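You operate a simulated robot arm through the tools that you are given. There is no shell and no other tool. Be economical: measure what you need, move in short steps, check, and stop when the job is done.

Carry out the task below with a simulated robot arm. There is one attempt and no reset: what you move stays moved.

## Task
Clamp block No 63 in the vice and brush its top clean.
Fine: use the white brush after clamping, put it back in its holder and leave the block clamped. Set down upright: white brush. What is to be rubbed or washed off counts as gone when no trace of it is left.

It is judged by the outcome, as a careful person would: the job done as asked, and still so three seconds after it is handed in. It fails if anything else is knocked over, pushed out of place, dropped, spilled or broken.

## Robot
A 6-joint arm with a two-finger parallel gripper, fixed in place. Base frame: the origin is at the foot of the arm, x ahead of it, y to its left, z up; the work surface is at about z = 900. Readings come in mm, degrees, newtons and seconds.
With the tool pointing down near the work surface it reaches from about 140 to 840 mm from the base axis. Its first joint turns from -166.0 to 166.0 degrees. Payload 3.91 kg.
The TCP is the grasp point between the finger pads, 30 mm short of the fingertips. In the tool frame z runs along the fingers and y along their closing line. Largest opening 110 mm; finger width 20, thickness 10; the body of the gripper, 48 by 112 mm, starts 55 mm behind the TCP.
Orientation is that of the tool frame in the base frame, as a unit quaternion [x, y, z, w]. With the fingers straight down and closing along the base's y, the tool's x points along the base's -x, its y along +y and its z along -z.

## Interface
- The arm moves only by the tool jog_arm. Its arguments are lists of equal length, an entry for each row: "jaw": the closure in counts, from 0 (fully open) to 255 (shut); "offset": the shift along the tool's x, y, z in mm, a list of three; "rotation": the turn, a rotation vector about the tool's x, y, z in degrees, a list of three. In form: {"jaw": [jaw, ...], "offset": [[dx, dy, dz], ...], "rotation": [[rx, ry, rz], ...]}. A call has 1 to 12 rows; each row shifts and turns the commanded pose from where the row before left it, along the tool's axes as they then stand. A row lasts 0.2 s, in which the tool goes at most 50 mm and 8.6 degrees; a call with a longer step from one row to the next is refused whole, and so is a gripper value outside its range. A pose out of reach is approached as far as the arm can. The call stops where the force on the tool passes 90 N (or 10 N more than at its start, if that is more) or the arm is blocked; 0.2 s more then pass. Each finger travels about 108 mm/s and halts on what it meets, pressing with about 23 N; the grip force reading is that of the motor and also rises with nothing between the fingers. The clock runs only during rows and for 0.2 s after the last one: add rows that do not move to give the fingers time. It gives the time, the measured TCP pose, the force on the tool (base axes), the opening and the grip force at its end, in the units of the frame above (readings bear some noise), with the torque about the TCP (base axes, N m) and any sound that the robot's microphone picked up.
- Cameras (640 x 400 px; columns grow to the right, rows downward): "scene" is fixed at [42.3, 519.2, 1698.2]; the picture's right is [-0.72, -0.70, 0.00], its down [-0.42, 0.43, -0.80] and it looks along [0.56, -0.57, -0.61] (base axes); focal length 343 px, centre (320, 200). "wrist" rides on the gripper at [77, 7, -115] in the tool frame; the picture's right is [-0.09, 1.00, 0.00], its down [-0.80, -0.07, -0.59] and it looks along [-0.59, -0.05, 0.80] (tool axes); focal length 270 px, centre (320, 200). There is no depth. A picture from a camera that has moved, and an enlarged one, comes with that camera's place and axes in the base frame and with its lens. The place of the scene camera against the robot may be out by one fixed shift of up to 25 mm in any direction.
- snapshot(camera): a new picture of that camera. It takes no simulated time.
- raise_lower(by): slides the trunk up (or, below 0, down) by that many mm; the arm rides with it, the base frame stays. It gives what a move gives, with no picture.
- zoom(camera, box): a new picture of the part [left, top, right, bottom] of that camera's present view, enlarged. It takes no simulated time.
- sign_off(): hands the job in; it is judged then, once.

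Go step by step. Nothing tells you positions but the pictures and the camera data: compare them with the known pose of the tool, close in by small moves and look again before you grip or let go. The budget is 120 turns and 64 pictures, counting those below and the enlarged ones. Unless the task says otherwise, let go and move clear before handing in, and close with one line.

The tools are called after ">>>" as a command line: name --argument value ..., lists and objects as JSON in quotes. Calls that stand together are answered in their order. jog_arm: Moves the arm, as the interface text tells. Its arguments: {"type":"object","properties":{"jaw":{"type":"array"},"offset":{"type":"array"},"rotation":{"type":"array"}},"required":["jaw","offset","rotation"]} The other tools are called the same way: raise_lower (by) slides the trunk up or down; snapshot (camera) takes a picture; zoom (camera, box) takes an enlarged picture of a part of a camera's view; sign_off () hands the job in.

At the start:

```text
time_s: 0.0
eef_pos: [336.5, -124.5, 1348.2]
tool_rot: [0.0, 1.0, 0.0, 0.0]
ft_force: [-0.4, 0.2, 0.0]
wrist_torque: [0.01, -0.03, 0.01]
opening: 110.0
finger_force: 0.0
trunk travel left (down, up): [-475.0, 65.0]
```

scene: 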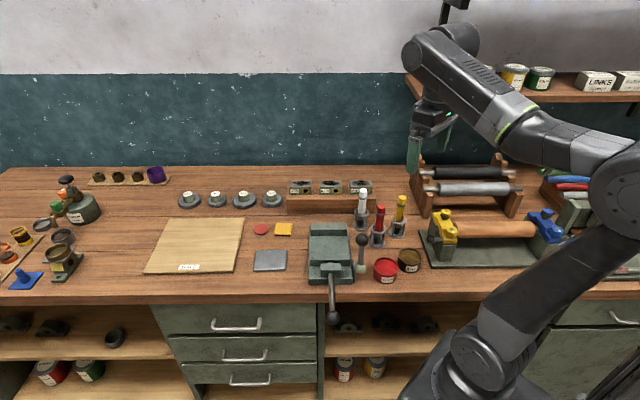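
wrist: 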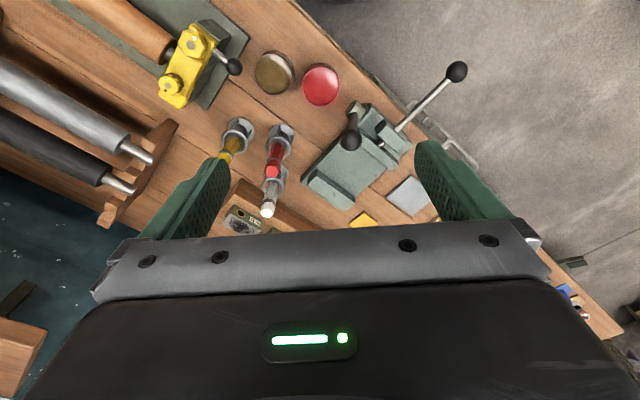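

I see a workbench with a vice near the middle, three labelled blocks on a wooden step behind it, and three brushes in holders (white, red, yellow). I'll zoom in to read labels and study the vice.

>>> zoom --camera "scene" --box '[270, 165, 430, 265]'

>>> zoom --camera "scene" --box '[280, 210, 440, 330]'

>>> zoom --camera "wrist" --box '[200, 50, 480, 240]'

```text
4.00 times, centred on (350, 215) of scene
camera zoom: at [42.3, 519.2, 1698.2], right [-0.72, -0.7, 0.0], down [-0.42, 0.43, -0.8], along [0.56, -0.57, -0.61], focal length 1371 px, centre (200, 140)
```

zoom: 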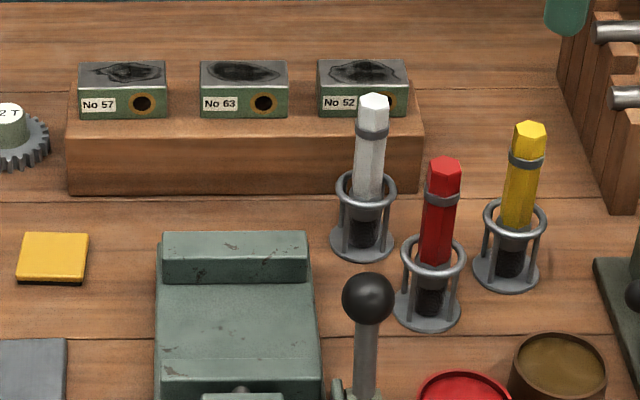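

```text
3.33 times, centred on (360, 270) of scene
camera zoom: at [42.3, 519.2, 1698.2], right [-0.72, -0.7, 0.0], down [-0.42, 0.43, -0.8], along [0.56, -0.57, -0.61], focal length 1142 px, centre (187, -33)
```

zoom: 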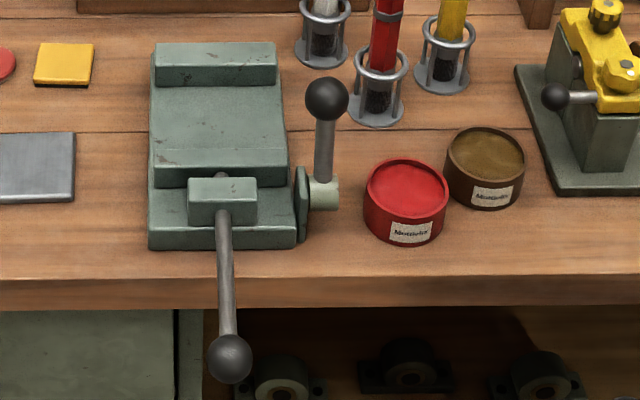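

```text
2.11 times, centred on (340, 145) of wrist
camera zoom: at [258.9, -116.8, 1463.0], right [0.09, 1.0, 0.0], down [0.8, -0.07, 0.59], along [0.59, -0.05, -0.8], focal length 569 px, centre (278, 316)
```

zoom: 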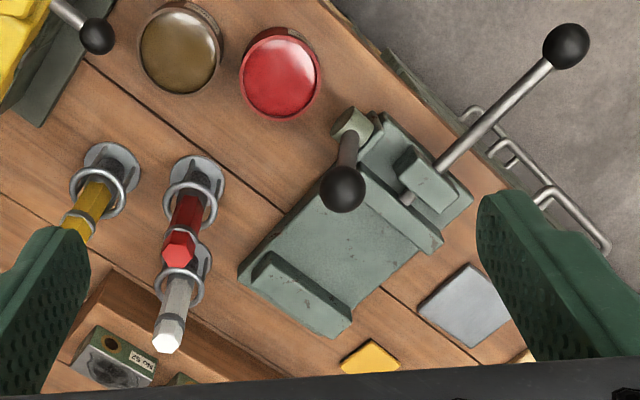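

The vice is diagonal to the base frame: the bench depth direction is about (0.70,-0.72). I'll turn the tool to line up with the bench and move to look closely at the vice with the wrist camera.

>>> jog_arm --jaw '[0, 0, 0, 0, 0, 0, 0, 0, 0, 0, 0, 0]' --offset '[[0, 0, 0], [0, 0, 0], [0, 0, 0], [0, 0, 0], [0, 0, 0], [0, 0, 0], [14, 34, 24], [14, 34, 24], [14, 34, 24], [14, 34, 24], [14, 34, 24], [14, 34, 24]]' --rotation '[[0, 0, 7.63], [0, 0, 7.63], [0, 0, 7.63], [0, 0, 7.63], [0, 0, 7.63], [0, 0, 7.63], [0, 0, 0], [0, 0, 0], [0, 0, 0], [0, 0, 0], [0, 0, 0], [0, 0, 0]]'

>>> snapshot --camera "wrist"

```text
time_s: 2.6
eef_pos: [423.7, 76.4, 1204.3]
tool_rot: [0.388, 0.921, 0.0, 0.001]
ft_force: [-0.6, -0.2, 0.7]
wrist_torque: [0.05, -0.01, 0.0]
opening: 109.9
finger_force: 0.1
trunk travel left (down, up): [-475.0, 65.0]
```

```text
58 pictures are left
camera wrist: at [374.4, 138.4, 1319.1], right [0.78, 0.63, 0.0], down [0.51, -0.62, 0.59], along [0.38, -0.46, -0.8], focal length 270 px, centre (320, 200)
```

wrist: 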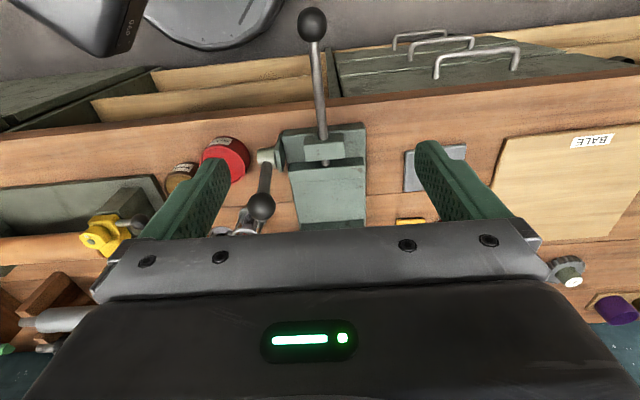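

The camera is mounted upside down relative to the bench, and the vice is at about (520,-20). I'll enlarge it.

>>> zoom --camera "wrist" --box '[240, 120, 400, 230]'

```text
3.64 times, centred on (320, 175) of wrist
camera zoom: at [374.4, 138.4, 1319.1], right [0.78, 0.63, 0.0], down [0.51, -0.62, 0.59], along [0.38, -0.46, -0.8], focal length 983 px, centre (320, 291)
```

zoom: 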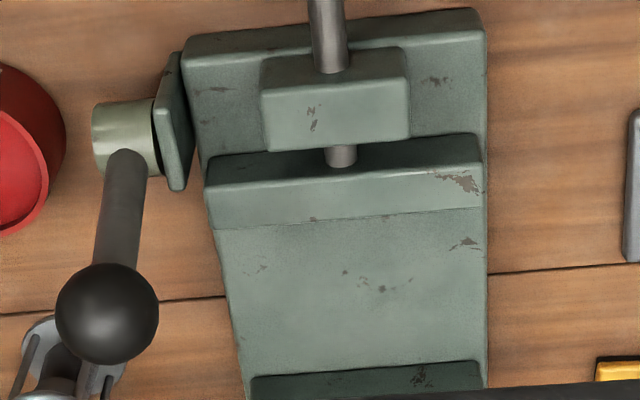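

The vice has a fixed rear jaw, a sliding front jaw with a push rod and ball, and a side lever that looks like the lock. I'll move above it for a second, closer view so I can triangulate.

>>> jog_arm --jaw '[0, 0, 0, 0]' --offset '[[-36, 1, 17], [-36, 1, 17], [-36, 1, 17], [-36, 1, 17]]' --rotation '[[0, 0, 0], [0, 0, 0], [0, 0, 0], [0, 0, 0]]'

>>> snapshot --camera "wrist"

```text
time_s: 3.6
eef_pos: [527.9, -23.7, 1138.1]
tool_rot: [0.39, 0.921, 0.0, -0.001]
ft_force: [0.4, -0.5, -0.1]
wrist_torque: [-0.02, 0.03, -0.01]
opening: 110.1
finger_force: 0.0
trunk travel left (down, up): [-475.0, 65.0]
```

```text
56 pictures are left
camera wrist: at [479.1, 36.9, 1251.5], right [0.78, 0.63, 0.0], down [0.51, -0.62, 0.59], along [0.37, -0.46, -0.8], focal length 270 px, centre (320, 200)
```

wrist: 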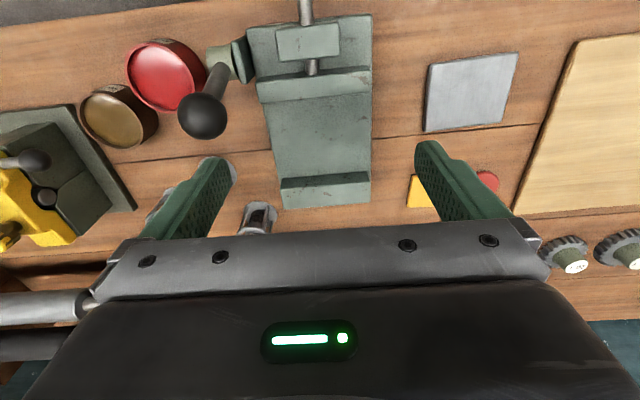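

Enlarging this view for measurements.

>>> zoom --camera "wrist" --box '[170, 0, 410, 220]'

>>> zoom --camera "scene" --box '[290, 215, 390, 300]'

```text
1.82 times, centred on (290, 110) of wrist
camera zoom: at [479.1, 36.9, 1251.5], right [0.78, 0.63, 0.0], down [0.51, -0.62, 0.59], along [0.37, -0.46, -0.8], focal length 491 px, centre (374, 364)
```

zoom: 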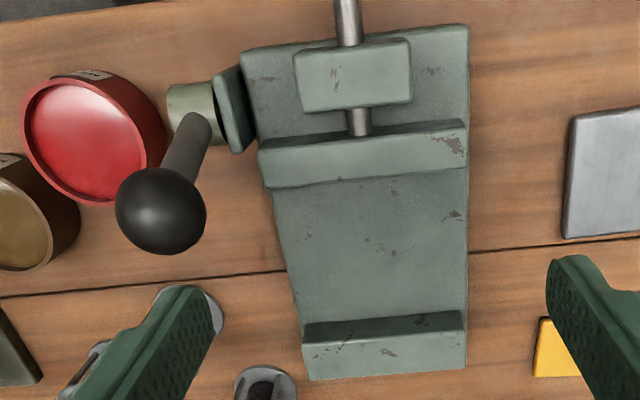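

```text
4.71 times, centred on (340, 258) of scene
camera zoom: at [42.3, 519.2, 1698.2], right [-0.72, -0.7, 0.0], down [-0.42, 0.43, -0.8], along [0.56, -0.57, -0.61], focal length 1613 px, centre (226, -71)
```

zoom: 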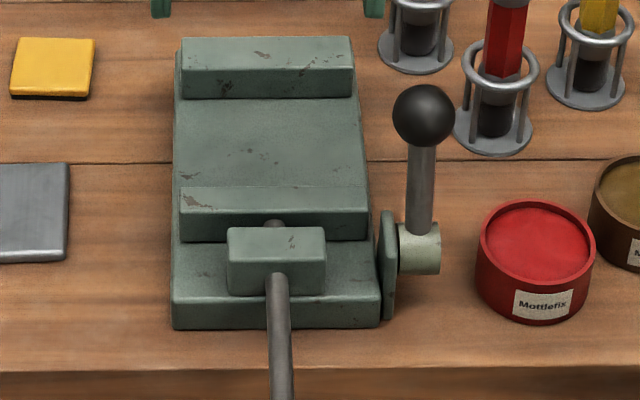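

Vice: jaw tops z≈965, bed z≈941, gap from f≈388 to 497 along the bench depth, and centre l≈358. These are bench-aligned coordinates, f to the rear and l to the left. Next I'll look at the blocks.

>>> jog_arm --jaw '[0, 0, 0, 0, 0, 0]' --offset '[[-48, 0, 0], [-48, 0, 0], [-48, 0, 0], [-48, 0, 0], [-48, 0, 0], [-48, 0, 0]]' --rotation '[[0, 0, 0], [0, 0, 0], [0, 0, 0], [0, 0, 0], [0, 0, 0], [0, 0, 0]]'

>>> snapshot --camera "wrist"

>>> zoom --camera "wrist" --box '[190, 50, 430, 230]'

```text
time_s: 5.0
eef_pos: [725.1, -230.1, 1137.5]
tool_rot: [0.389, 0.921, -0.001, -0.001]
ft_force: [-0.1, -0.8, -0.8]
wrist_torque: [0.02, 0.02, 0.01]
opening: 109.8
finger_force: 0.2
trunk travel left (down, up): [-475.0, 65.0]
```

```text
53 pictures are left
camera wrist: at [677.1, -168.8, 1251.5], right [0.78, 0.63, 0.0], down [0.51, -0.62, 0.59], along [0.37, -0.46, -0.81], focal length 270 px, centre (320, 200)
```

wrist: 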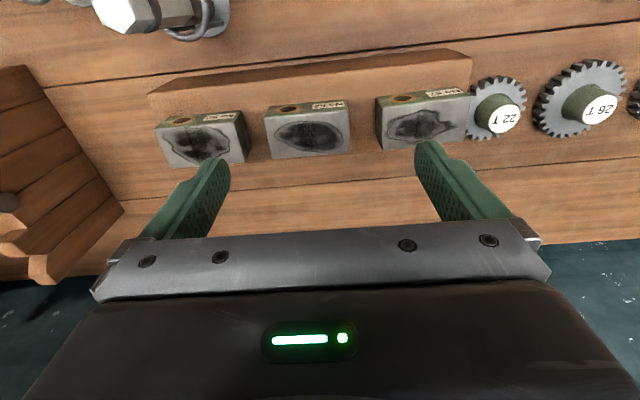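

```text
2.22 times, centred on (310, 140) of wrist
camera zoom: at [677.1, -168.8, 1251.5], right [0.78, 0.63, 0.0], down [0.51, -0.62, 0.59], along [0.37, -0.46, -0.81], focal length 601 px, centre (342, 333)
```

zoom: 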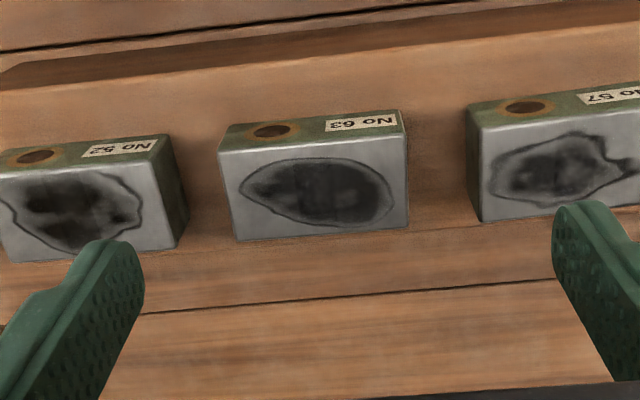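

Block No 63 is the middle one, centred near f≈709, l≈344, with its soiled top at about z 980 and measuring about 86×46×42. I'll move above it and lower partway, then triangulate its height.

>>> jog_arm --jaw '[0, 0, 0]' --offset '[[-38, -14, 0], [0, 0, 40], [0, 0, 35]]' --rotation '[[0, 0, 0], [0, 0, 0], [0, 0, 0]]'

>>> zoom --camera "wrist" --box '[120, 0, 500, 230]'

>>> zoom --camera "scene" --box '[270, 120, 430, 230]'

```text
time_s: 5.8
eef_pos: [744.4, -267.5, 1061.4]
tool_rot: [0.389, 0.921, 0.0, 0.0]
ft_force: [0.1, 0.3, 0.2]
wrist_torque: [0.01, -0.04, -0.02]
opening: 109.9
finger_force: 0.1
trunk travel left (down, up): [-475.0, 65.0]
```

```text
1.68 times, centred on (310, 115) of wrist
camera zoom: at [694.8, -206.0, 1176.0], right [0.78, 0.63, 0.0], down [0.51, -0.62, 0.59], along [0.37, -0.46, -0.8], focal length 455 px, centre (337, 343)
```

zoom: 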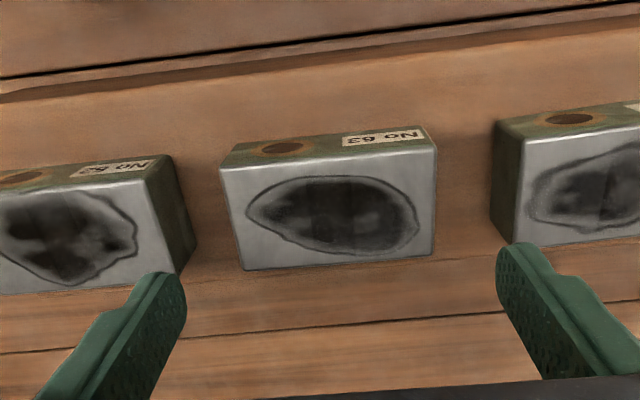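

```text
3.64 times, centred on (350, 175) of scene
camera zoom: at [42.3, 519.2, 1698.2], right [-0.72, -0.7, 0.0], down [-0.42, 0.43, -0.8], along [0.56, -0.57, -0.61], focal length 1246 px, centre (211, 291)
```

zoom: 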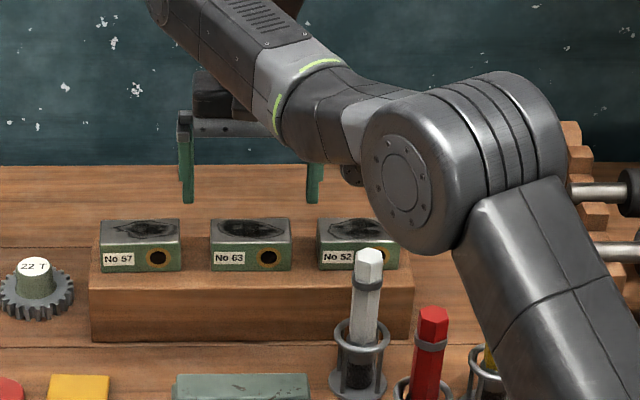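

By triangulation the block top is z≈1002, the step top z≈960, the block 79×42×41, and its centre f≈697, l≈347. I need to check that the forearm clears the brushes before lowering further.

>>> snapshot --camera "scene"

```text
49 pictures are left
```

scene: 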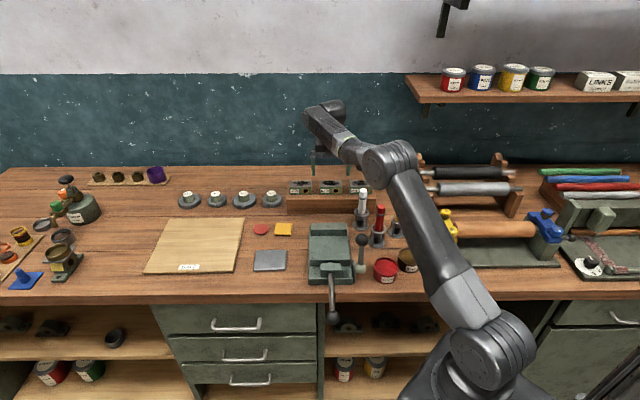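

The elbow is at about z 1235, well above the brush tops at about 1055. I'll centre over the block, narrow the jaws to about 96 mm to clear the neighbours, go down to just above it, and look.

>>> jog_arm --jaw '[32, 32, 32]' --offset '[[14, 0, 0], [0, 0, 24], [0, 0, 0]]' --rotation '[[0, 0, 0], [0, 0, 0], [0, 0, 0]]'

>>> zoom --camera "wrist" --box '[120, 0, 500, 230]'

>>> zoom --camera "scene" --box '[270, 120, 390, 220]'

```text
time_s: 6.6
eef_pos: [730.8, -258.1, 1037.1]
tool_rot: [0.39, 0.921, 0.0, 0.0]
ft_force: [0.0, 0.9, 0.1]
wrist_torque: [0.03, -0.01, 0.03]
opening: 96.4
finger_force: 0.1
trunk travel left (down, up): [-475.0, 65.0]
```

```text
1.68 times, centred on (310, 115) of wrist
camera zoom: at [683.5, -196.1, 1151.1], right [0.78, 0.63, 0.0], down [0.51, -0.62, 0.59], along [0.38, -0.46, -0.8], focal length 455 px, centre (337, 343)
```

zoom: 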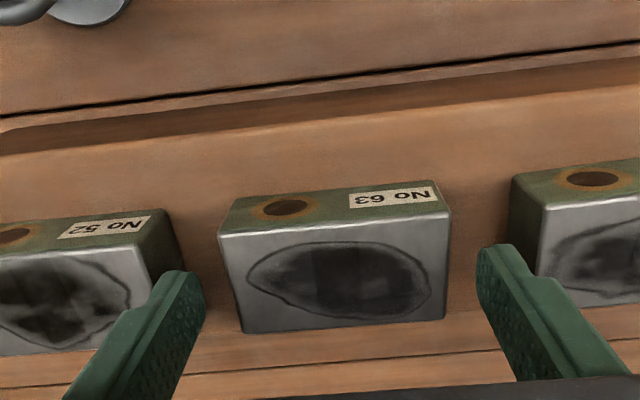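

```text
4.00 times, centred on (330, 170) of scene
camera zoom: at [42.3, 519.2, 1698.2], right [-0.72, -0.7, 0.0], down [-0.42, 0.43, -0.8], along [0.56, -0.57, -0.61], focal length 1371 px, centre (280, 320)
```

zoom: 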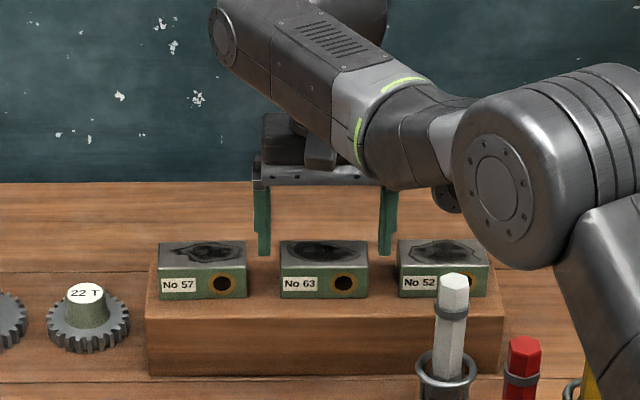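

The jaws straddle the block with about 9 mm of room on each side. I'll go down and grip.

>>> jog_arm --jaw '[32, 32, 32, 255, 255, 255]' --offset '[[-2, -1.2, 0], [0, 0, 20], [0, 0, 18], [0, 0, 0], [0, 0, 0], [0, 0, 0]]' --rotation '[[0, 0, 0], [0, 0, 0], [0, 0, 0], [0, 0, 0], [0, 0, 0], [0, 0, 0]]'

>>> zoom --camera "wrist" --box '[120, 0, 500, 230]'

```text
time_s: 8.0
eef_pos: [733.3, -260.9, 1000.4]
tool_rot: [0.389, 0.921, -0.001, 0.002]
ft_force: [5.5, -1.7, 19.7]
wrist_torque: [-0.29, 0.67, 0.15]
opening: 79.7
finger_force: 22.7
trunk travel left (down, up): [-475.0, 65.0]
```

```text
1.68 times, centred on (310, 115) of wrist
camera zoom: at [684.3, -198.9, 1114.3], right [0.78, 0.63, 0.0], down [0.51, -0.62, 0.6], along [0.38, -0.46, -0.8], focal length 455 px, centre (337, 343)
```

zoom: 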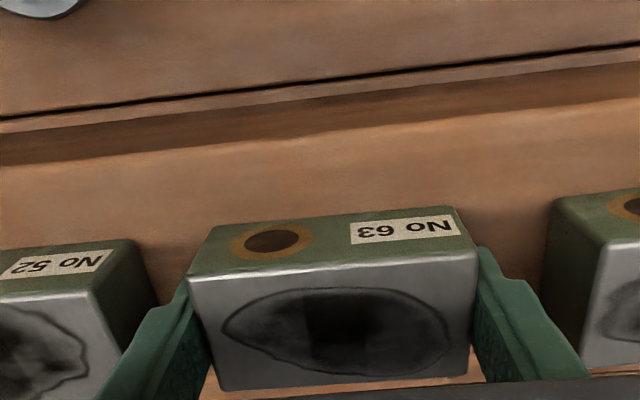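

I've got the block, 79.7 mm wide, but the fingertips are pressing on the step. I'll regrip 10 mm higher and then lift.

>>> jog_arm --jaw '[60, 40, 40, 255, 255, 255]' --offset '[[0, 0, -2], [0, 0, 0], [0, 0, -10], [0, 0, 0], [0, 0, 0], [0, 0, 0]]' --rotation '[[0, 0, 0], [0, 0, 0], [0, 0, 0], [0, 0, 0], [0, 0, 0], [0, 0, 0]]'

```text
time_s: 9.4
eef_pos: [734.4, -258.2, 1011.2]
tool_rot: [0.389, 0.921, 0.0, -0.001]
ft_force: [1.0, 0.6, 0.4]
wrist_torque: [-0.02, 0.01, 0.0]
opening: 79.9
finger_force: 22.9
trunk travel left (down, up): [-475.0, 65.0]
```

I'll lift and carry it over the vice, then look before lowering.

>>> jog_arm --jaw '[255, 255, 255, 255, 255, 255, 255, 255]' --offset '[[0, 0, -30], [0, 0, -45], [0, 0, -25], [45, 2.4, 0], [45, 2.4, 0], [45, 2.4, 0], [45, 2.4, 0], [45, 2.4, 0]]' --rotation '[[0, 0, 0], [0, 0, 0], [0, 0, 0], [0, 0, 0], [0, 0, 0], [0, 0, 0], [0, 0, 0], [0, 0, 0]]'

>>> snapshot --camera "wrist"

>>> zoom --camera "scene" --box '[260, 160, 420, 280]'

```text
time_s: 11.2
eef_pos: [583.6, -89.9, 1109.2]
tool_rot: [0.389, 0.921, 0.0, 0.0]
ft_force: [1.1, 0.8, -8.0]
wrist_torque: [-0.01, 0.01, -0.04]
opening: 79.6
finger_force: 22.9
trunk travel left (down, up): [-475.0, 65.0]
```

```text
45 pictures are left
camera wrist: at [534.4, -27.7, 1223.5], right [0.78, 0.63, 0.0], down [0.51, -0.62, 0.59], along [0.37, -0.46, -0.8], focal length 270 px, centre (320, 200)
```

wrist: 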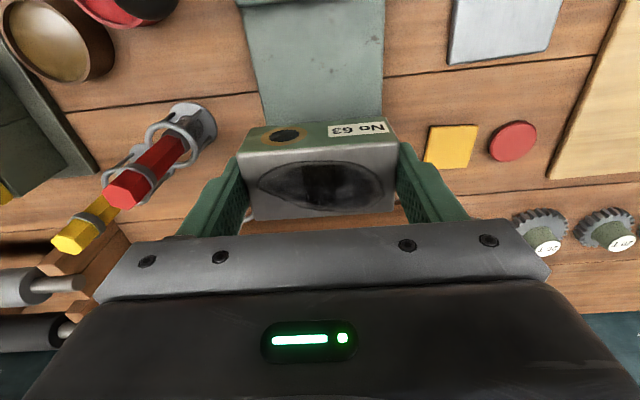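

```text
3.33 times, centred on (340, 220) of scene
camera zoom: at [42.3, 519.2, 1698.2], right [-0.72, -0.7, 0.0], down [-0.42, 0.43, -0.8], along [0.56, -0.57, -0.61], focal length 1142 px, centre (253, 133)
```

zoom: 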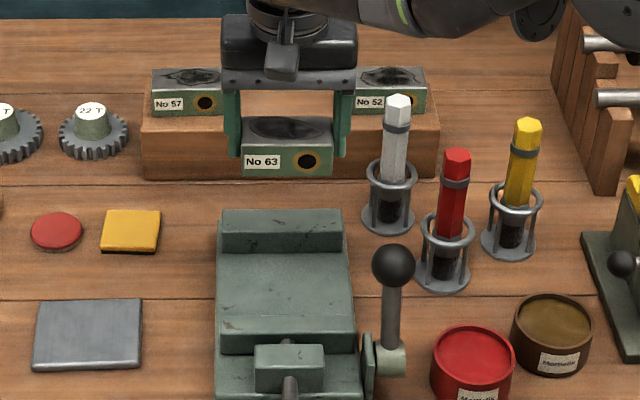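

The block hangs right over the gap between the jaws (f≈471). I'll nudge it to centre and lower until its bottom is just above jaw level, then check.

>>> jog_arm --jaw '[255, 255, 255, 255]' --offset '[[2, 4, 0], [0, 0, 45], [0, 0, 42], [0, 0, 0]]' --rotation '[[0, 0, 0], [0, 0, 0], [0, 0, 0], [0, 0, 0]]'

>>> snapshot --camera "wrist"

>>> zoom --camera "scene" --box '[280, 190, 400, 280]'

```text
time_s: 12.2
eef_pos: [586.7, -85.7, 1023.8]
tool_rot: [0.39, 0.921, 0.0, 0.0]
ft_force: [0.0, 0.0, -6.9]
wrist_torque: [0.0, 0.01, -0.01]
opening: 79.8
finger_force: 22.7
trunk travel left (down, up): [-475.0, 65.0]
```

```text
43 pictures are left
camera wrist: at [537.8, -24.9, 1138.2], right [0.78, 0.63, 0.0], down [0.51, -0.62, 0.59], along [0.38, -0.46, -0.8], focal length 270 px, centre (320, 200)
```

wrist: 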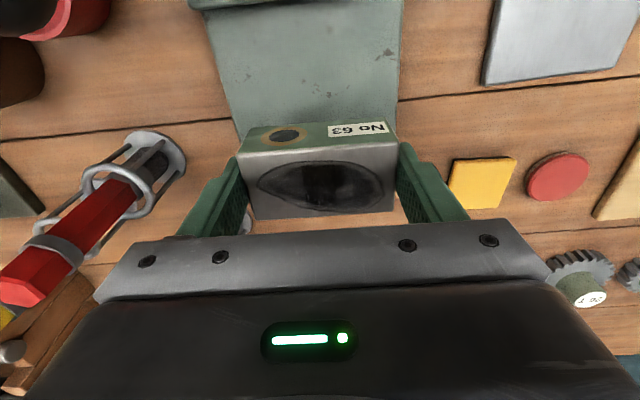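

```text
4.44 times, centred on (340, 235) of scene
camera zoom: at [42.3, 519.2, 1698.2], right [-0.72, -0.7, 0.0], down [-0.42, 0.43, -0.8], along [0.56, -0.57, -0.61], focal length 1523 px, centre (231, 44)
```

zoom: 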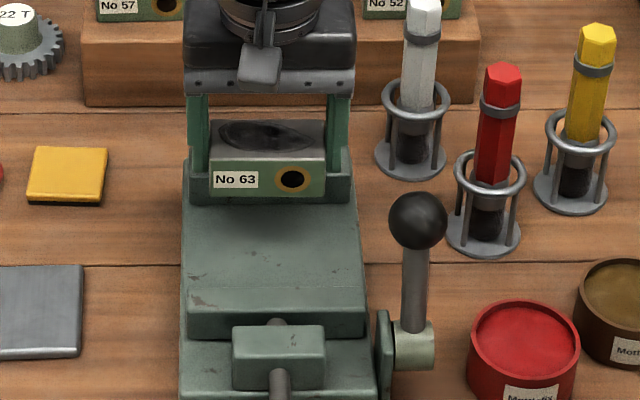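

By cross-check the fixed jaw face is at f≈490–497, so I'll move the block 9 mm forward for safety, then lower in small steps to the bed.

>>> jog_arm --jaw '[255, 255, 255, 255]' --offset '[[9, -1, 0], [0, 0, 15], [0, 0, 14], [0, 0, 0]]' --rotation '[[0, 0, 0], [0, 0, 0], [0, 0, 0], [0, 0, 0]]'

>>> zoom --camera "scene" --box '[290, 200, 390, 275]'

```text
time_s: 13.2
eef_pos: [582.7, -78.2, 993.2]
tool_rot: [0.389, 0.921, 0.0, 0.001]
ft_force: [-0.5, -0.6, -7.4]
wrist_torque: [0.0, 0.04, -0.01]
opening: 79.8
finger_force: 23.1
trunk travel left (down, up): [-475.0, 65.0]
```

```text
5.33 times, centred on (340, 238) of scene
camera zoom: at [42.3, 519.2, 1698.2], right [-0.72, -0.7, 0.0], down [-0.42, 0.43, -0.8], along [0.56, -0.57, -0.61], focal length 1828 px, centre (213, 0)
```

zoom: 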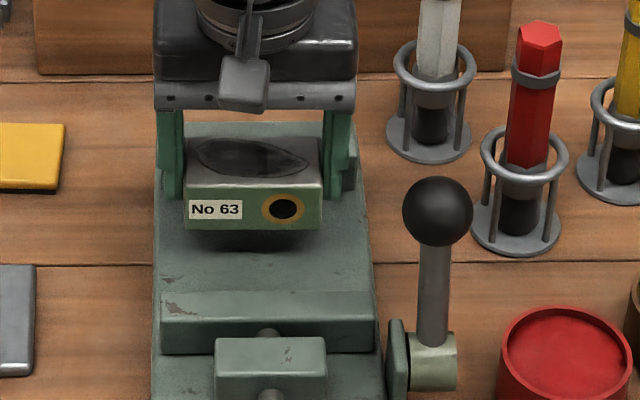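

The block is between the jaws with clear space at the rear. I'll lower the rest gently until it touches.

>>> jog_arm --jaw '[255, 255, 255, 255]' --offset '[[0, 0, 3], [0, 0, 3], [0, 0, 3], [0, 0, 0]]' --rotation '[[0, 0, 0], [0, 0, 0], [0, 0, 0], [0, 0, 0]]'

```text
time_s: 14.2
eef_pos: [582.3, -79.5, 985.5]
tool_rot: [0.39, 0.921, 0.001, -0.001]
ft_force: [0.5, -0.1, -6.6]
wrist_torque: [-0.01, -0.01, -0.01]
opening: 79.9
finger_force: 23.2
trunk travel left (down, up): [-475.0, 65.0]
```

>>> jog_arm --jaw '[255, 255, 255, 255]' --offset '[[0, 0, 2], [0, 0, 2], [0, 0, 2], [0, 0, 0]]' --rotation '[[0, 0, 0], [0, 0, 0], [0, 0, 0], [0, 0, 0]]'

```text
time_s: 15.2
eef_pos: [581.0, -79.4, 981.2]
tool_rot: [0.39, 0.921, 0.0, 0.0]
ft_force: [0.2, 0.0, -6.8]
wrist_torque: [0.03, 0.0, 0.0]
opening: 79.9
finger_force: 22.6
trunk travel left (down, up): [-475.0, 65.0]
```

No contact yet at z 981, so I'll keep lowering.

>>> jog_arm --jaw '[255, 255, 255, 255]' --offset '[[0, 0, 2], [0, 0, 2], [0, 0, 1], [0, 0, 0]]' --rotation '[[0, 0, 0], [0, 0, 0], [0, 0, 0], [0, 0, 0]]'

>>> zoom --camera "scene" --box '[290, 200, 390, 275]'

```text
time_s: 16.2
eef_pos: [583.0, -78.1, 976.1]
tool_rot: [0.389, 0.921, 0.0, 0.0]
ft_force: [-0.4, -0.3, -7.8]
wrist_torque: [0.0, 0.01, 0.0]
opening: 80.0
finger_force: 23.3
trunk travel left (down, up): [-475.0, 65.0]
```

```text
5.33 times, centred on (340, 238) of scene
camera zoom: at [42.3, 519.2, 1698.2], right [-0.72, -0.7, 0.0], down [-0.42, 0.43, -0.8], along [0.56, -0.57, -0.61], focal length 1828 px, centre (213, 0)
```

zoom: 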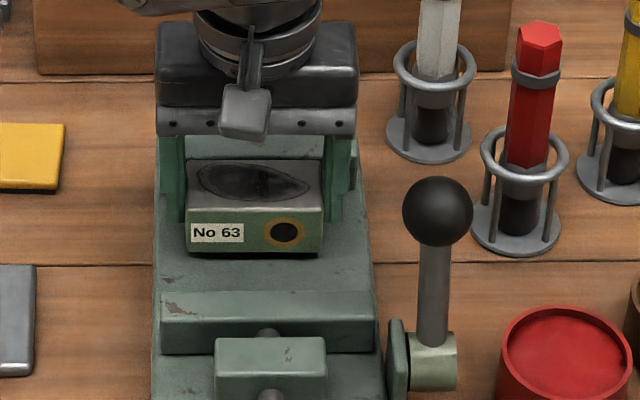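

It's nearly on the bed, with a thin shadow still underneath. I'll keep going in small steps.

>>> jog_arm --jaw '[255, 255, 255, 255, 255]' --offset '[[0, 0, 1], [0, 0, 1], [0, 0, 1], [0, 0, 1], [0, 0, 0]]' --rotation '[[0, 0, 0], [0, 0, 0], [0, 0, 0], [0, 0, 0], [0, 0, 0]]'

```text
time_s: 17.4
eef_pos: [582.3, -79.4, 971.9]
tool_rot: [0.389, 0.921, 0.0, 0.0]
ft_force: [-0.2, 0.7, -7.3]
wrist_torque: [-0.02, 0.01, 0.01]
opening: 80.0
finger_force: 23.3
trunk travel left (down, up): [-475.0, 65.0]
```

>>> jog_arm --jaw '[255, 255, 255, 255, 255]' --offset '[[0, 0, 1], [0, 0, 1], [0, 0, 1], [0, 0, 1], [0, 0, 0]]' --rotation '[[0, 0, 0], [0, 0, 0], [0, 0, 0], [0, 0, 0], [0, 0, 0]]'

>>> zoom --camera "scene" --box '[290, 200, 390, 275]'

```text
time_s: 18.6
eef_pos: [581.7, -77.9, 970.0]
tool_rot: [0.389, 0.921, 0.0, 0.002]
ft_force: [2.2, 3.3, 12.5]
wrist_torque: [0.18, 0.45, 0.01]
opening: 80.0
finger_force: 23.4
trunk travel left (down, up): [-475.0, 65.0]
```

```text
5.33 times, centred on (340, 238) of scene
camera zoom: at [42.3, 519.2, 1698.2], right [-0.72, -0.7, 0.0], down [-0.42, 0.43, -0.8], along [0.56, -0.57, -0.61], focal length 1828 px, centre (213, 0)
```

zoom: 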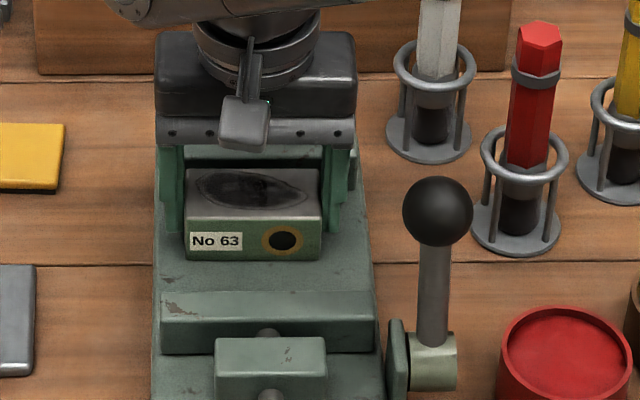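

The block now rests on the vice bed. I'll let go, rise straight up, and move back toward the push-rod ball to look at it.

>>> jog_arm --jaw '[60, 40, 40, 40, 40, 40, 40, 40, 40, 40]' --offset '[[0, 0, 0], [0, 0, 0], [0, 0, -10], [0, 0, -45], [0, 0, -45], [45, 0, 0], [45, 0, 0], [45, 0, 0], [45, 0, 0], [30, 0, 0]]' --rotation '[[0, 0, 0], [0, 0, 0], [0, 0, 0], [0, 0, 0], [0, 0, 0], [0, 0, 0], [0, 0, 0], [0, 0, 0], [0, 0, 0], [0, 0, 0]]'

>>> snapshot --camera "wrist"

>>> zoom --camera "scene" --box '[270, 200, 410, 330]'

```text
time_s: 20.8
eef_pos: [433.8, 73.0, 1069.5]
tool_rot: [0.39, 0.921, 0.0, 0.0]
ft_force: [0.7, -0.4, 0.3]
wrist_torque: [0.04, 0.02, -0.02]
opening: 92.7
finger_force: 0.1
trunk travel left (down, up): [-475.0, 65.0]
```

```text
38 pictures are left
camera wrist: at [383.2, 133.0, 1184.1], right [0.78, 0.63, 0.0], down [0.51, -0.62, 0.59], along [0.38, -0.46, -0.8], focal length 270 px, centre (320, 200)
```

wrist: 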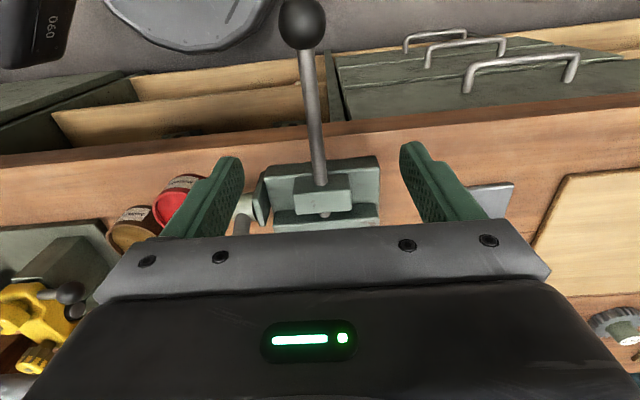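

```text
3.08 times, centred on (340, 265) of scene
camera zoom: at [42.3, 519.2, 1698.2], right [-0.72, -0.7, 0.0], down [-0.42, 0.43, -0.8], along [0.56, -0.57, -0.61], focal length 1054 px, centre (258, 0)
```

zoom: 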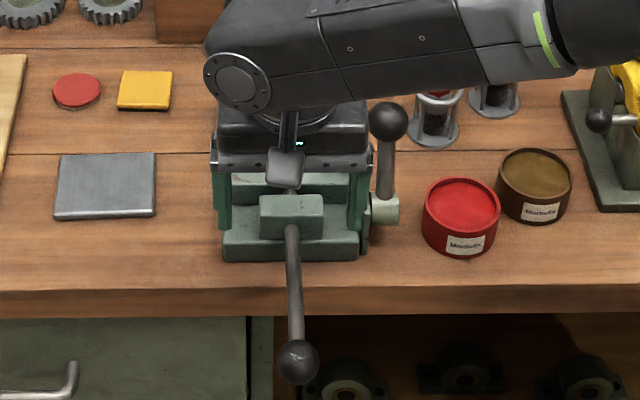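

The ball is about 35 mm across at f≈184, l≈354, z≈950. I'll close the jaws, move in front of it, lower, and check before pushing.

>>> jog_arm --jaw '[255, 255, 255, 255, 255, 255, 255]' --offset '[[36, -2.5, 0], [36, -2.5, 0], [36, -2.5, 0], [0, 0, 40], [0, 0, 40], [0, 0, 32], [0, 0, 0]]' --rotation '[[0, 0, 0], [0, 0, 0], [0, 0, 0], [0, 0, 0], [0, 0, 0], [0, 0, 0], [0, 0, 0]]'

>>> snapshot --camera "scene"

>>> snapshot --camera "wrist"

```text
time_s: 22.4
eef_pos: [354.8, 144.3, 955.3]
tool_rot: [0.389, 0.921, -0.001, 0.0]
ft_force: [-1.2, 1.3, 0.0]
wrist_torque: [0.0, -0.02, 0.01]
opening: 0.0
finger_force: 23.5
trunk travel left (down, up): [-475.0, 65.0]
```

```text
36 pictures are left
```

scene: 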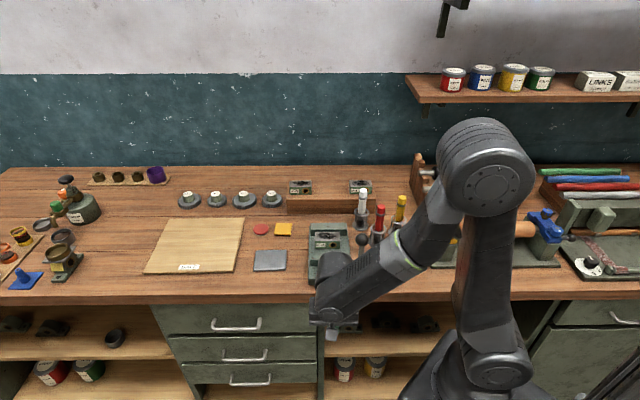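

```text
35 pictures are left
camera wrist: at [305.1, 205.0, 1069.3], right [0.78, 0.63, 0.0], down [0.51, -0.62, 0.59], along [0.38, -0.46, -0.8], focal length 270 px, centre (320, 200)
```

wrist: 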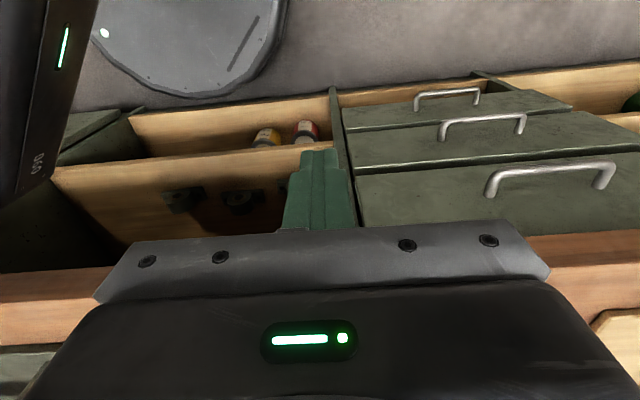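

No contact yet. I'll push rearward in gentle steps, watching the force.

>>> jog_arm --jaw '[255, 255, 255, 255, 255, 255]' --offset '[[-5, 0, 0], [-5, 0, 0], [-5, 0, 0], [-5, 0, 0], [-5, 0, 0], [0, 0, 0]]' --rotation '[[0, 0, 0], [0, 0, 0], [0, 0, 0], [0, 0, 0], [0, 0, 0], [0, 0, 0]]'

>>> zoom --camera "scene" --box '[280, 200, 420, 360]'

```text
time_s: 23.8
eef_pos: [371.2, 126.9, 954.5]
tool_rot: [0.389, 0.921, 0.0, 0.0]
ft_force: [-0.6, 1.6, -0.8]
wrist_torque: [0.05, 0.0, -0.01]
opening: 0.2
finger_force: 22.9
trunk travel left (down, up): [-475.0, 65.0]
```

```text
2.50 times, centred on (350, 280) of scene
camera zoom: at [42.3, 519.2, 1698.2], right [-0.72, -0.7, 0.0], down [-0.42, 0.43, -0.8], along [0.56, -0.57, -0.61], focal length 857 px, centre (245, 0)
```

zoom: 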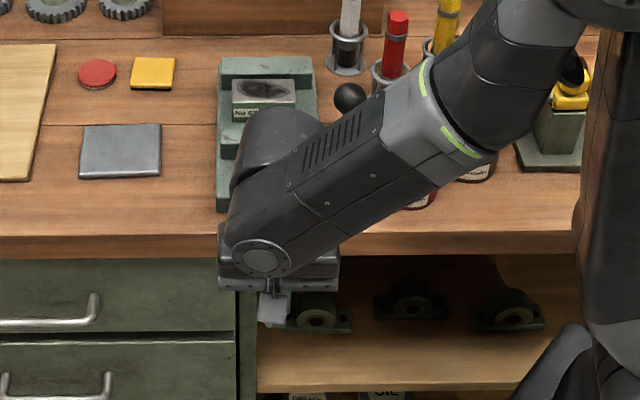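

>>> jog_arm --jaw '[255, 255, 255, 255, 255, 255, 255]' --offset '[[-5, 0, 0], [-5, 0, 0], [-5, 0, 0], [-5, 0, 0], [-5, 0, 0], [-5, 0, 0], [0, 0, 0]]' --rotation '[[0, 0, 0], [0, 0, 0], [0, 0, 0], [0, 0, 0], [0, 0, 0], [0, 0, 0], [0, 0, 0]]'

>>> zoom --camera "scene" --box '[280, 200, 420, 360]'

```text
time_s: 25.4
eef_pos: [393.9, 104.9, 956.0]
tool_rot: [0.389, 0.921, 0.0, 0.0]
ft_force: [-0.2, 1.7, 0.2]
wrist_torque: [0.03, -0.02, 0.0]
opening: 0.0
finger_force: 22.9
trunk travel left (down, up): [-475.0, 65.0]
```

```text
2.50 times, centred on (350, 280) of scene
camera zoom: at [42.3, 519.2, 1698.2], right [-0.72, -0.7, 0.0], down [-0.42, 0.43, -0.8], along [0.56, -0.57, -0.61], focal length 857 px, centre (245, 0)
```

zoom: 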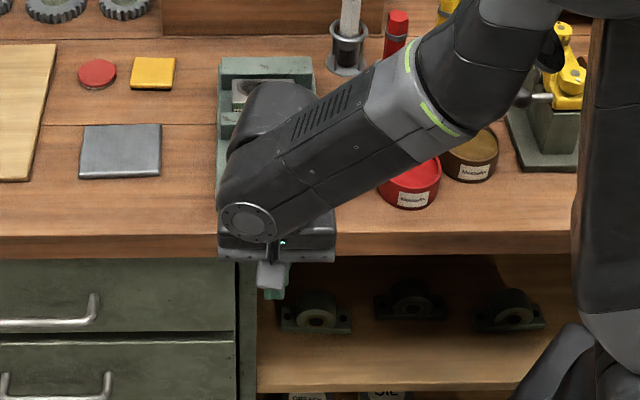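

The sliding jaw is moving along. I'll continue.

>>> jog_arm --jaw '[255, 255, 255, 255, 255, 255]' --offset '[[-3, 0, 0], [-3, 0, 0], [-3, 0, 0], [-3, 0, 0], [-3, 0, 0], [0, 0, 0]]' --rotation '[[0, 0, 0], [0, 0, 0], [0, 0, 0], [0, 0, 0], [0, 0, 0], [0, 0, 0]]'

```text
time_s: 26.8
eef_pos: [404.1, 93.5, 956.2]
tool_rot: [0.389, 0.921, 0.0, -0.001]
ft_force: [-3.0, 2.3, -1.1]
wrist_torque: [0.04, 0.03, -0.01]
opening: 0.0
finger_force: 23.2
trunk travel left (down, up): [-475.0, 65.0]
```

>>> jog_arm --jaw '[255, 255, 255, 255, 255, 255]' --offset '[[-2, 0, 0], [-2, 0, 0], [-2, 0, 0], [-2, 0, 0], [-2, 0, 0], [0, 0, 0]]' --rotation '[[0, 0, 0], [0, 0, 0], [0, 0, 0], [0, 0, 0], [0, 0, 0], [0, 0, 0]]'

>>> zoom --camera "scene" --box '[280, 200, 420, 300]'

```text
time_s: 28.2
eef_pos: [409.0, 88.3, 954.7]
tool_rot: [0.389, 0.921, 0.0, 0.0]
ft_force: [-3.7, 7.0, 1.6]
wrist_torque: [0.11, -0.04, 0.04]
opening: 0.2
finger_force: 22.7
trunk travel left (down, up): [-475.0, 65.0]
```

```text
4.00 times, centred on (350, 250) of scene
camera zoom: at [42.3, 519.2, 1698.2], right [-0.72, -0.7, 0.0], down [-0.42, 0.43, -0.8], along [0.56, -0.57, -0.61], focal length 1371 px, centre (200, 0)
```

zoom: 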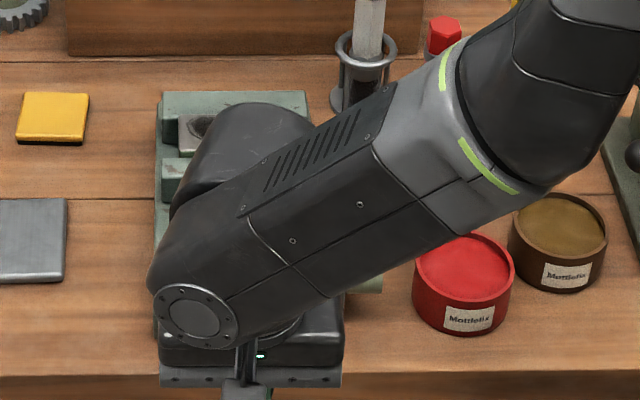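

>>> jog_arm --jaw '[255, 255, 255, 255, 255, 255]' --offset '[[-2, 0, 0], [-2, 0, 0], [-2, 0, 0], [-2, 0, 0], [-2, 0, 0], [0, 0, 0]]' --rotation '[[0, 0, 0], [0, 0, 0], [0, 0, 0], [0, 0, 0], [0, 0, 0], [0, 0, 0]]'

```text
time_s: 29.5
eef_pos: [408.3, 87.1, 955.5]
tool_rot: [0.394, 0.919, -0.001, -0.005]
ft_force: [-35.9, 61.6, 4.1]
wrist_torque: [1.03, -0.3, 0.14]
opening: 0.0
finger_force: 23.0
trunk travel left (down, up): [-475.0, 65.0]
stopped in row 6: the force on the tool passed its limit at 91 N (the readings are from after the stop); the commanded pose is now the measured one
```

The jaw is firmly against the block. I'll back off, raise clear and view the result and the side lever.

>>> jog_arm --jaw '[255, 255, 255, 255, 255, 100]' --offset '[[10, 0, 0], [15, 0, 0], [0, 0, -45], [0, 0, -45], [0, 0, -45], [0, 0, -45]]' --rotation '[[0, 0, 0], [0, 0, 0], [0, 0, 0], [0, 0, 0], [0, 0, 0], [0, 0, 0]]'

>>> zoom --camera "scene" --box '[280, 200, 420, 300]'

>>> snapshot --camera "wrist"

```text
time_s: 30.9
eef_pos: [392.6, 95.3, 1135.9]
tool_rot: [0.392, 0.92, 0.0, -0.006]
ft_force: [0.3, 0.2, -0.2]
wrist_torque: [-0.01, 0.0, 0.02]
opening: 67.0
finger_force: 0.0
trunk travel left (down, up): [-475.0, 65.0]
```

```text
4.00 times, centred on (350, 250) of scene
camera zoom: at [42.3, 519.2, 1698.2], right [-0.72, -0.7, 0.0], down [-0.42, 0.43, -0.8], along [0.56, -0.57, -0.61], focal length 1371 px, centre (200, 0)
```

zoom: 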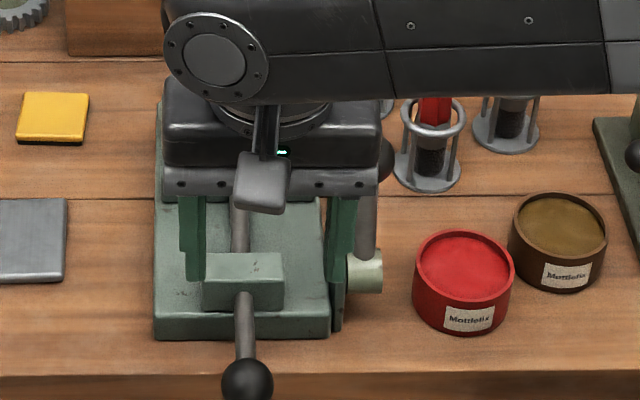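

```text
30 pictures are left
camera wrist: at [345.7, 156.2, 1251.8], right [0.78, 0.62, 0.0], down [0.51, -0.63, 0.59], along [0.36, -0.46, -0.81], focal length 270 px, centre (320, 200)
```

wrist: 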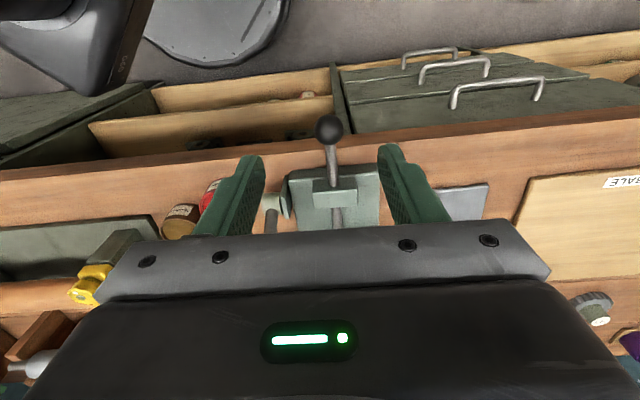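

The jaw has closed on the block. Now I'll move the gripper so I can see the side lever and the clamped block.

>>> jog_arm --jaw '[100, 100, 0, 0, 0]' --offset '[[0, 0, -40], [-45, 0, 0], [-48, 0, 0], [-48, 0, 0], [-48, 0, 0]]' --rotation '[[-0.27, -0.63, -0.36], [0, 0, 0], [0, 0, 0], [0, 0, 0], [0, 0, 0]]'

>>> zoom --camera "wrist" --box '[150, 0, 450, 230]'

>>> zoom --camera "scene" --box '[290, 210, 410, 310]'

```text
time_s: 32.1
eef_pos: [529.2, -40.6, 1173.4]
tool_rot: [0.39, 0.921, 0.001, 0.001]
ft_force: [-0.2, -0.7, 0.0]
wrist_torque: [0.02, 0.01, 0.0]
opening: 110.1
finger_force: 0.1
trunk travel left (down, up): [-475.0, 65.0]
```

```text
1.74 times, centred on (300, 115) of wrist
camera zoom: at [480.4, 19.2, 1288.4], right [0.78, 0.63, 0.0], down [0.51, -0.62, 0.59], along [0.38, -0.46, -0.8], focal length 470 px, centre (355, 348)
```

zoom: 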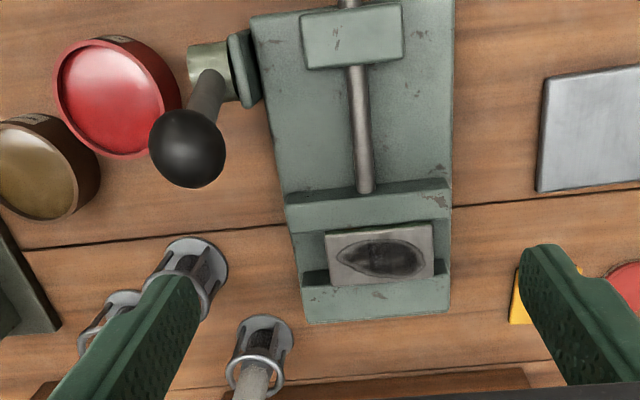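

```text
4.00 times, centred on (350, 260) of scene
camera zoom: at [42.3, 519.2, 1698.2], right [-0.72, -0.7, 0.0], down [-0.42, 0.43, -0.8], along [0.56, -0.57, -0.61], focal length 1371 px, centre (200, -40)
```

zoom: 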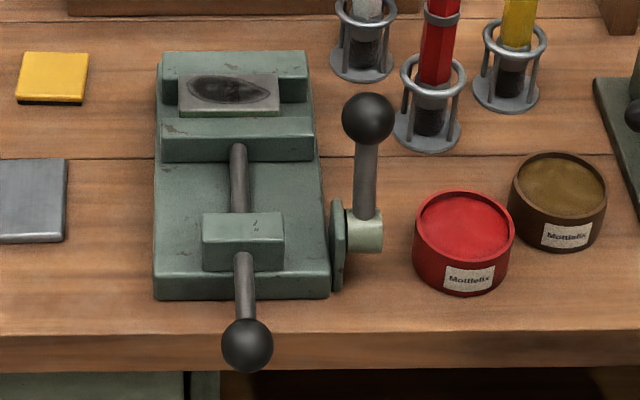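

The block is held between the jaws; now the lock lever. Its ball is at about f 373, l 268, z 1038, with its hub at about f 351, z 940. I'll take the ball between the fingers and swing it gently, starting from above it.

>>> jog_arm --jaw '[93, 93, 93, 93, 93, 93]' --offset '[[12, -41, 0], [13, -41, 0], [0, 0, 40], [0, 0, 40], [0, 0, 25], [0, 0, 0]]' --rotation '[[0, 0, 0], [0, 0, 0], [0, 0, 0], [0, 0, 0], [0, 0, 0], [0, 0, 0]]'

>>> snapshot --camera "wrist"

>>> zoom --camera "scene" --box '[290, 190, 430, 300]'

```text
time_s: 33.5
eef_pos: [453.0, -78.5, 1071.5]
tool_rot: [0.389, 0.921, 0.001, 0.001]
ft_force: [0.4, 0.2, 0.4]
wrist_torque: [0.02, 0.0, 0.02]
opening: 70.0
finger_force: 0.1
trunk travel left (down, up): [-475.0, 65.0]
```

```text
27 pictures are left
camera wrist: at [404.1, -17.6, 1185.6], right [0.78, 0.63, 0.0], down [0.51, -0.62, 0.6], along [0.38, -0.46, -0.8], focal length 270 px, centre (320, 200)
```

wrist: 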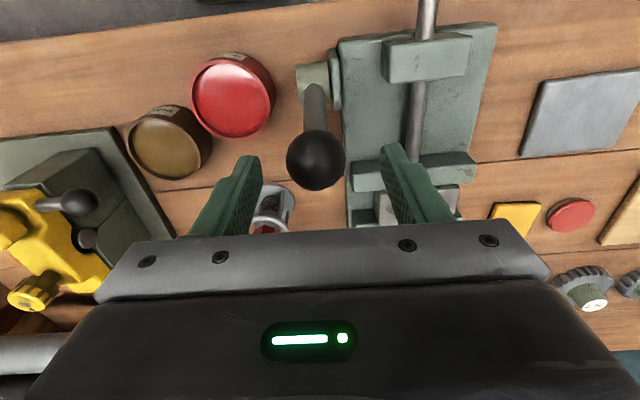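

```text
3.64 times, centred on (360, 245) of scene
camera zoom: at [42.3, 519.2, 1698.2], right [-0.72, -0.7, 0.0], down [-0.42, 0.43, -0.8], along [0.56, -0.57, -0.61], focal length 1246 px, centre (174, 36)
```

zoom: 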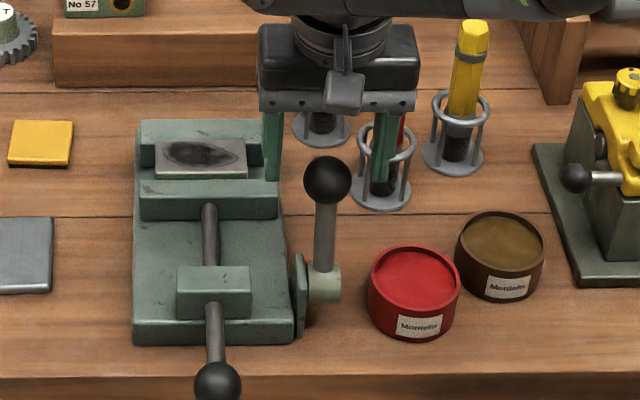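

The fingers are centred on the lever ball. I'll lower, grip it, and try a small swing toward the front while watching the forces.

>>> jog_arm --jaw '[93, 93, 255, 255, 255]' --offset '[[0, -1, 17], [0, 0, 16], [0, 0, 0], [0, 0, 0], [0, 0, 0]]' --rotation '[[0, 0, 0], [0, 0, 0], [0, 0, 0], [0, 0, 0], [0, 0, 0]]'

>>> jog_arm --jaw '[255, 255, 255]' --offset '[[5, 0, 0], [5, 0, 0], [0, 0, 0]]' --rotation '[[0, 0, 0], [0, 0, 0], [0, 0, 0]]'

```text
time_s: 34.7
eef_pos: [452.5, -82.3, 1036.3]
tool_rot: [0.39, 0.921, 0.001, 0.0]
ft_force: [-6.3, -8.5, -4.5]
wrist_torque: [-0.22, -0.02, -0.1]
opening: 37.2
finger_force: 45.0
trunk travel left (down, up): [-475.0, 65.0]
```

```text
time_s: 35.5
eef_pos: [445.8, -75.5, 1038.9]
tool_rot: [0.389, 0.921, 0.001, 0.001]
ft_force: [-6.0, -28.1, 8.8]
wrist_torque: [-0.87, -0.7, -0.04]
opening: 37.3
finger_force: 44.9
trunk travel left (down, up): [-475.0, 65.0]
```

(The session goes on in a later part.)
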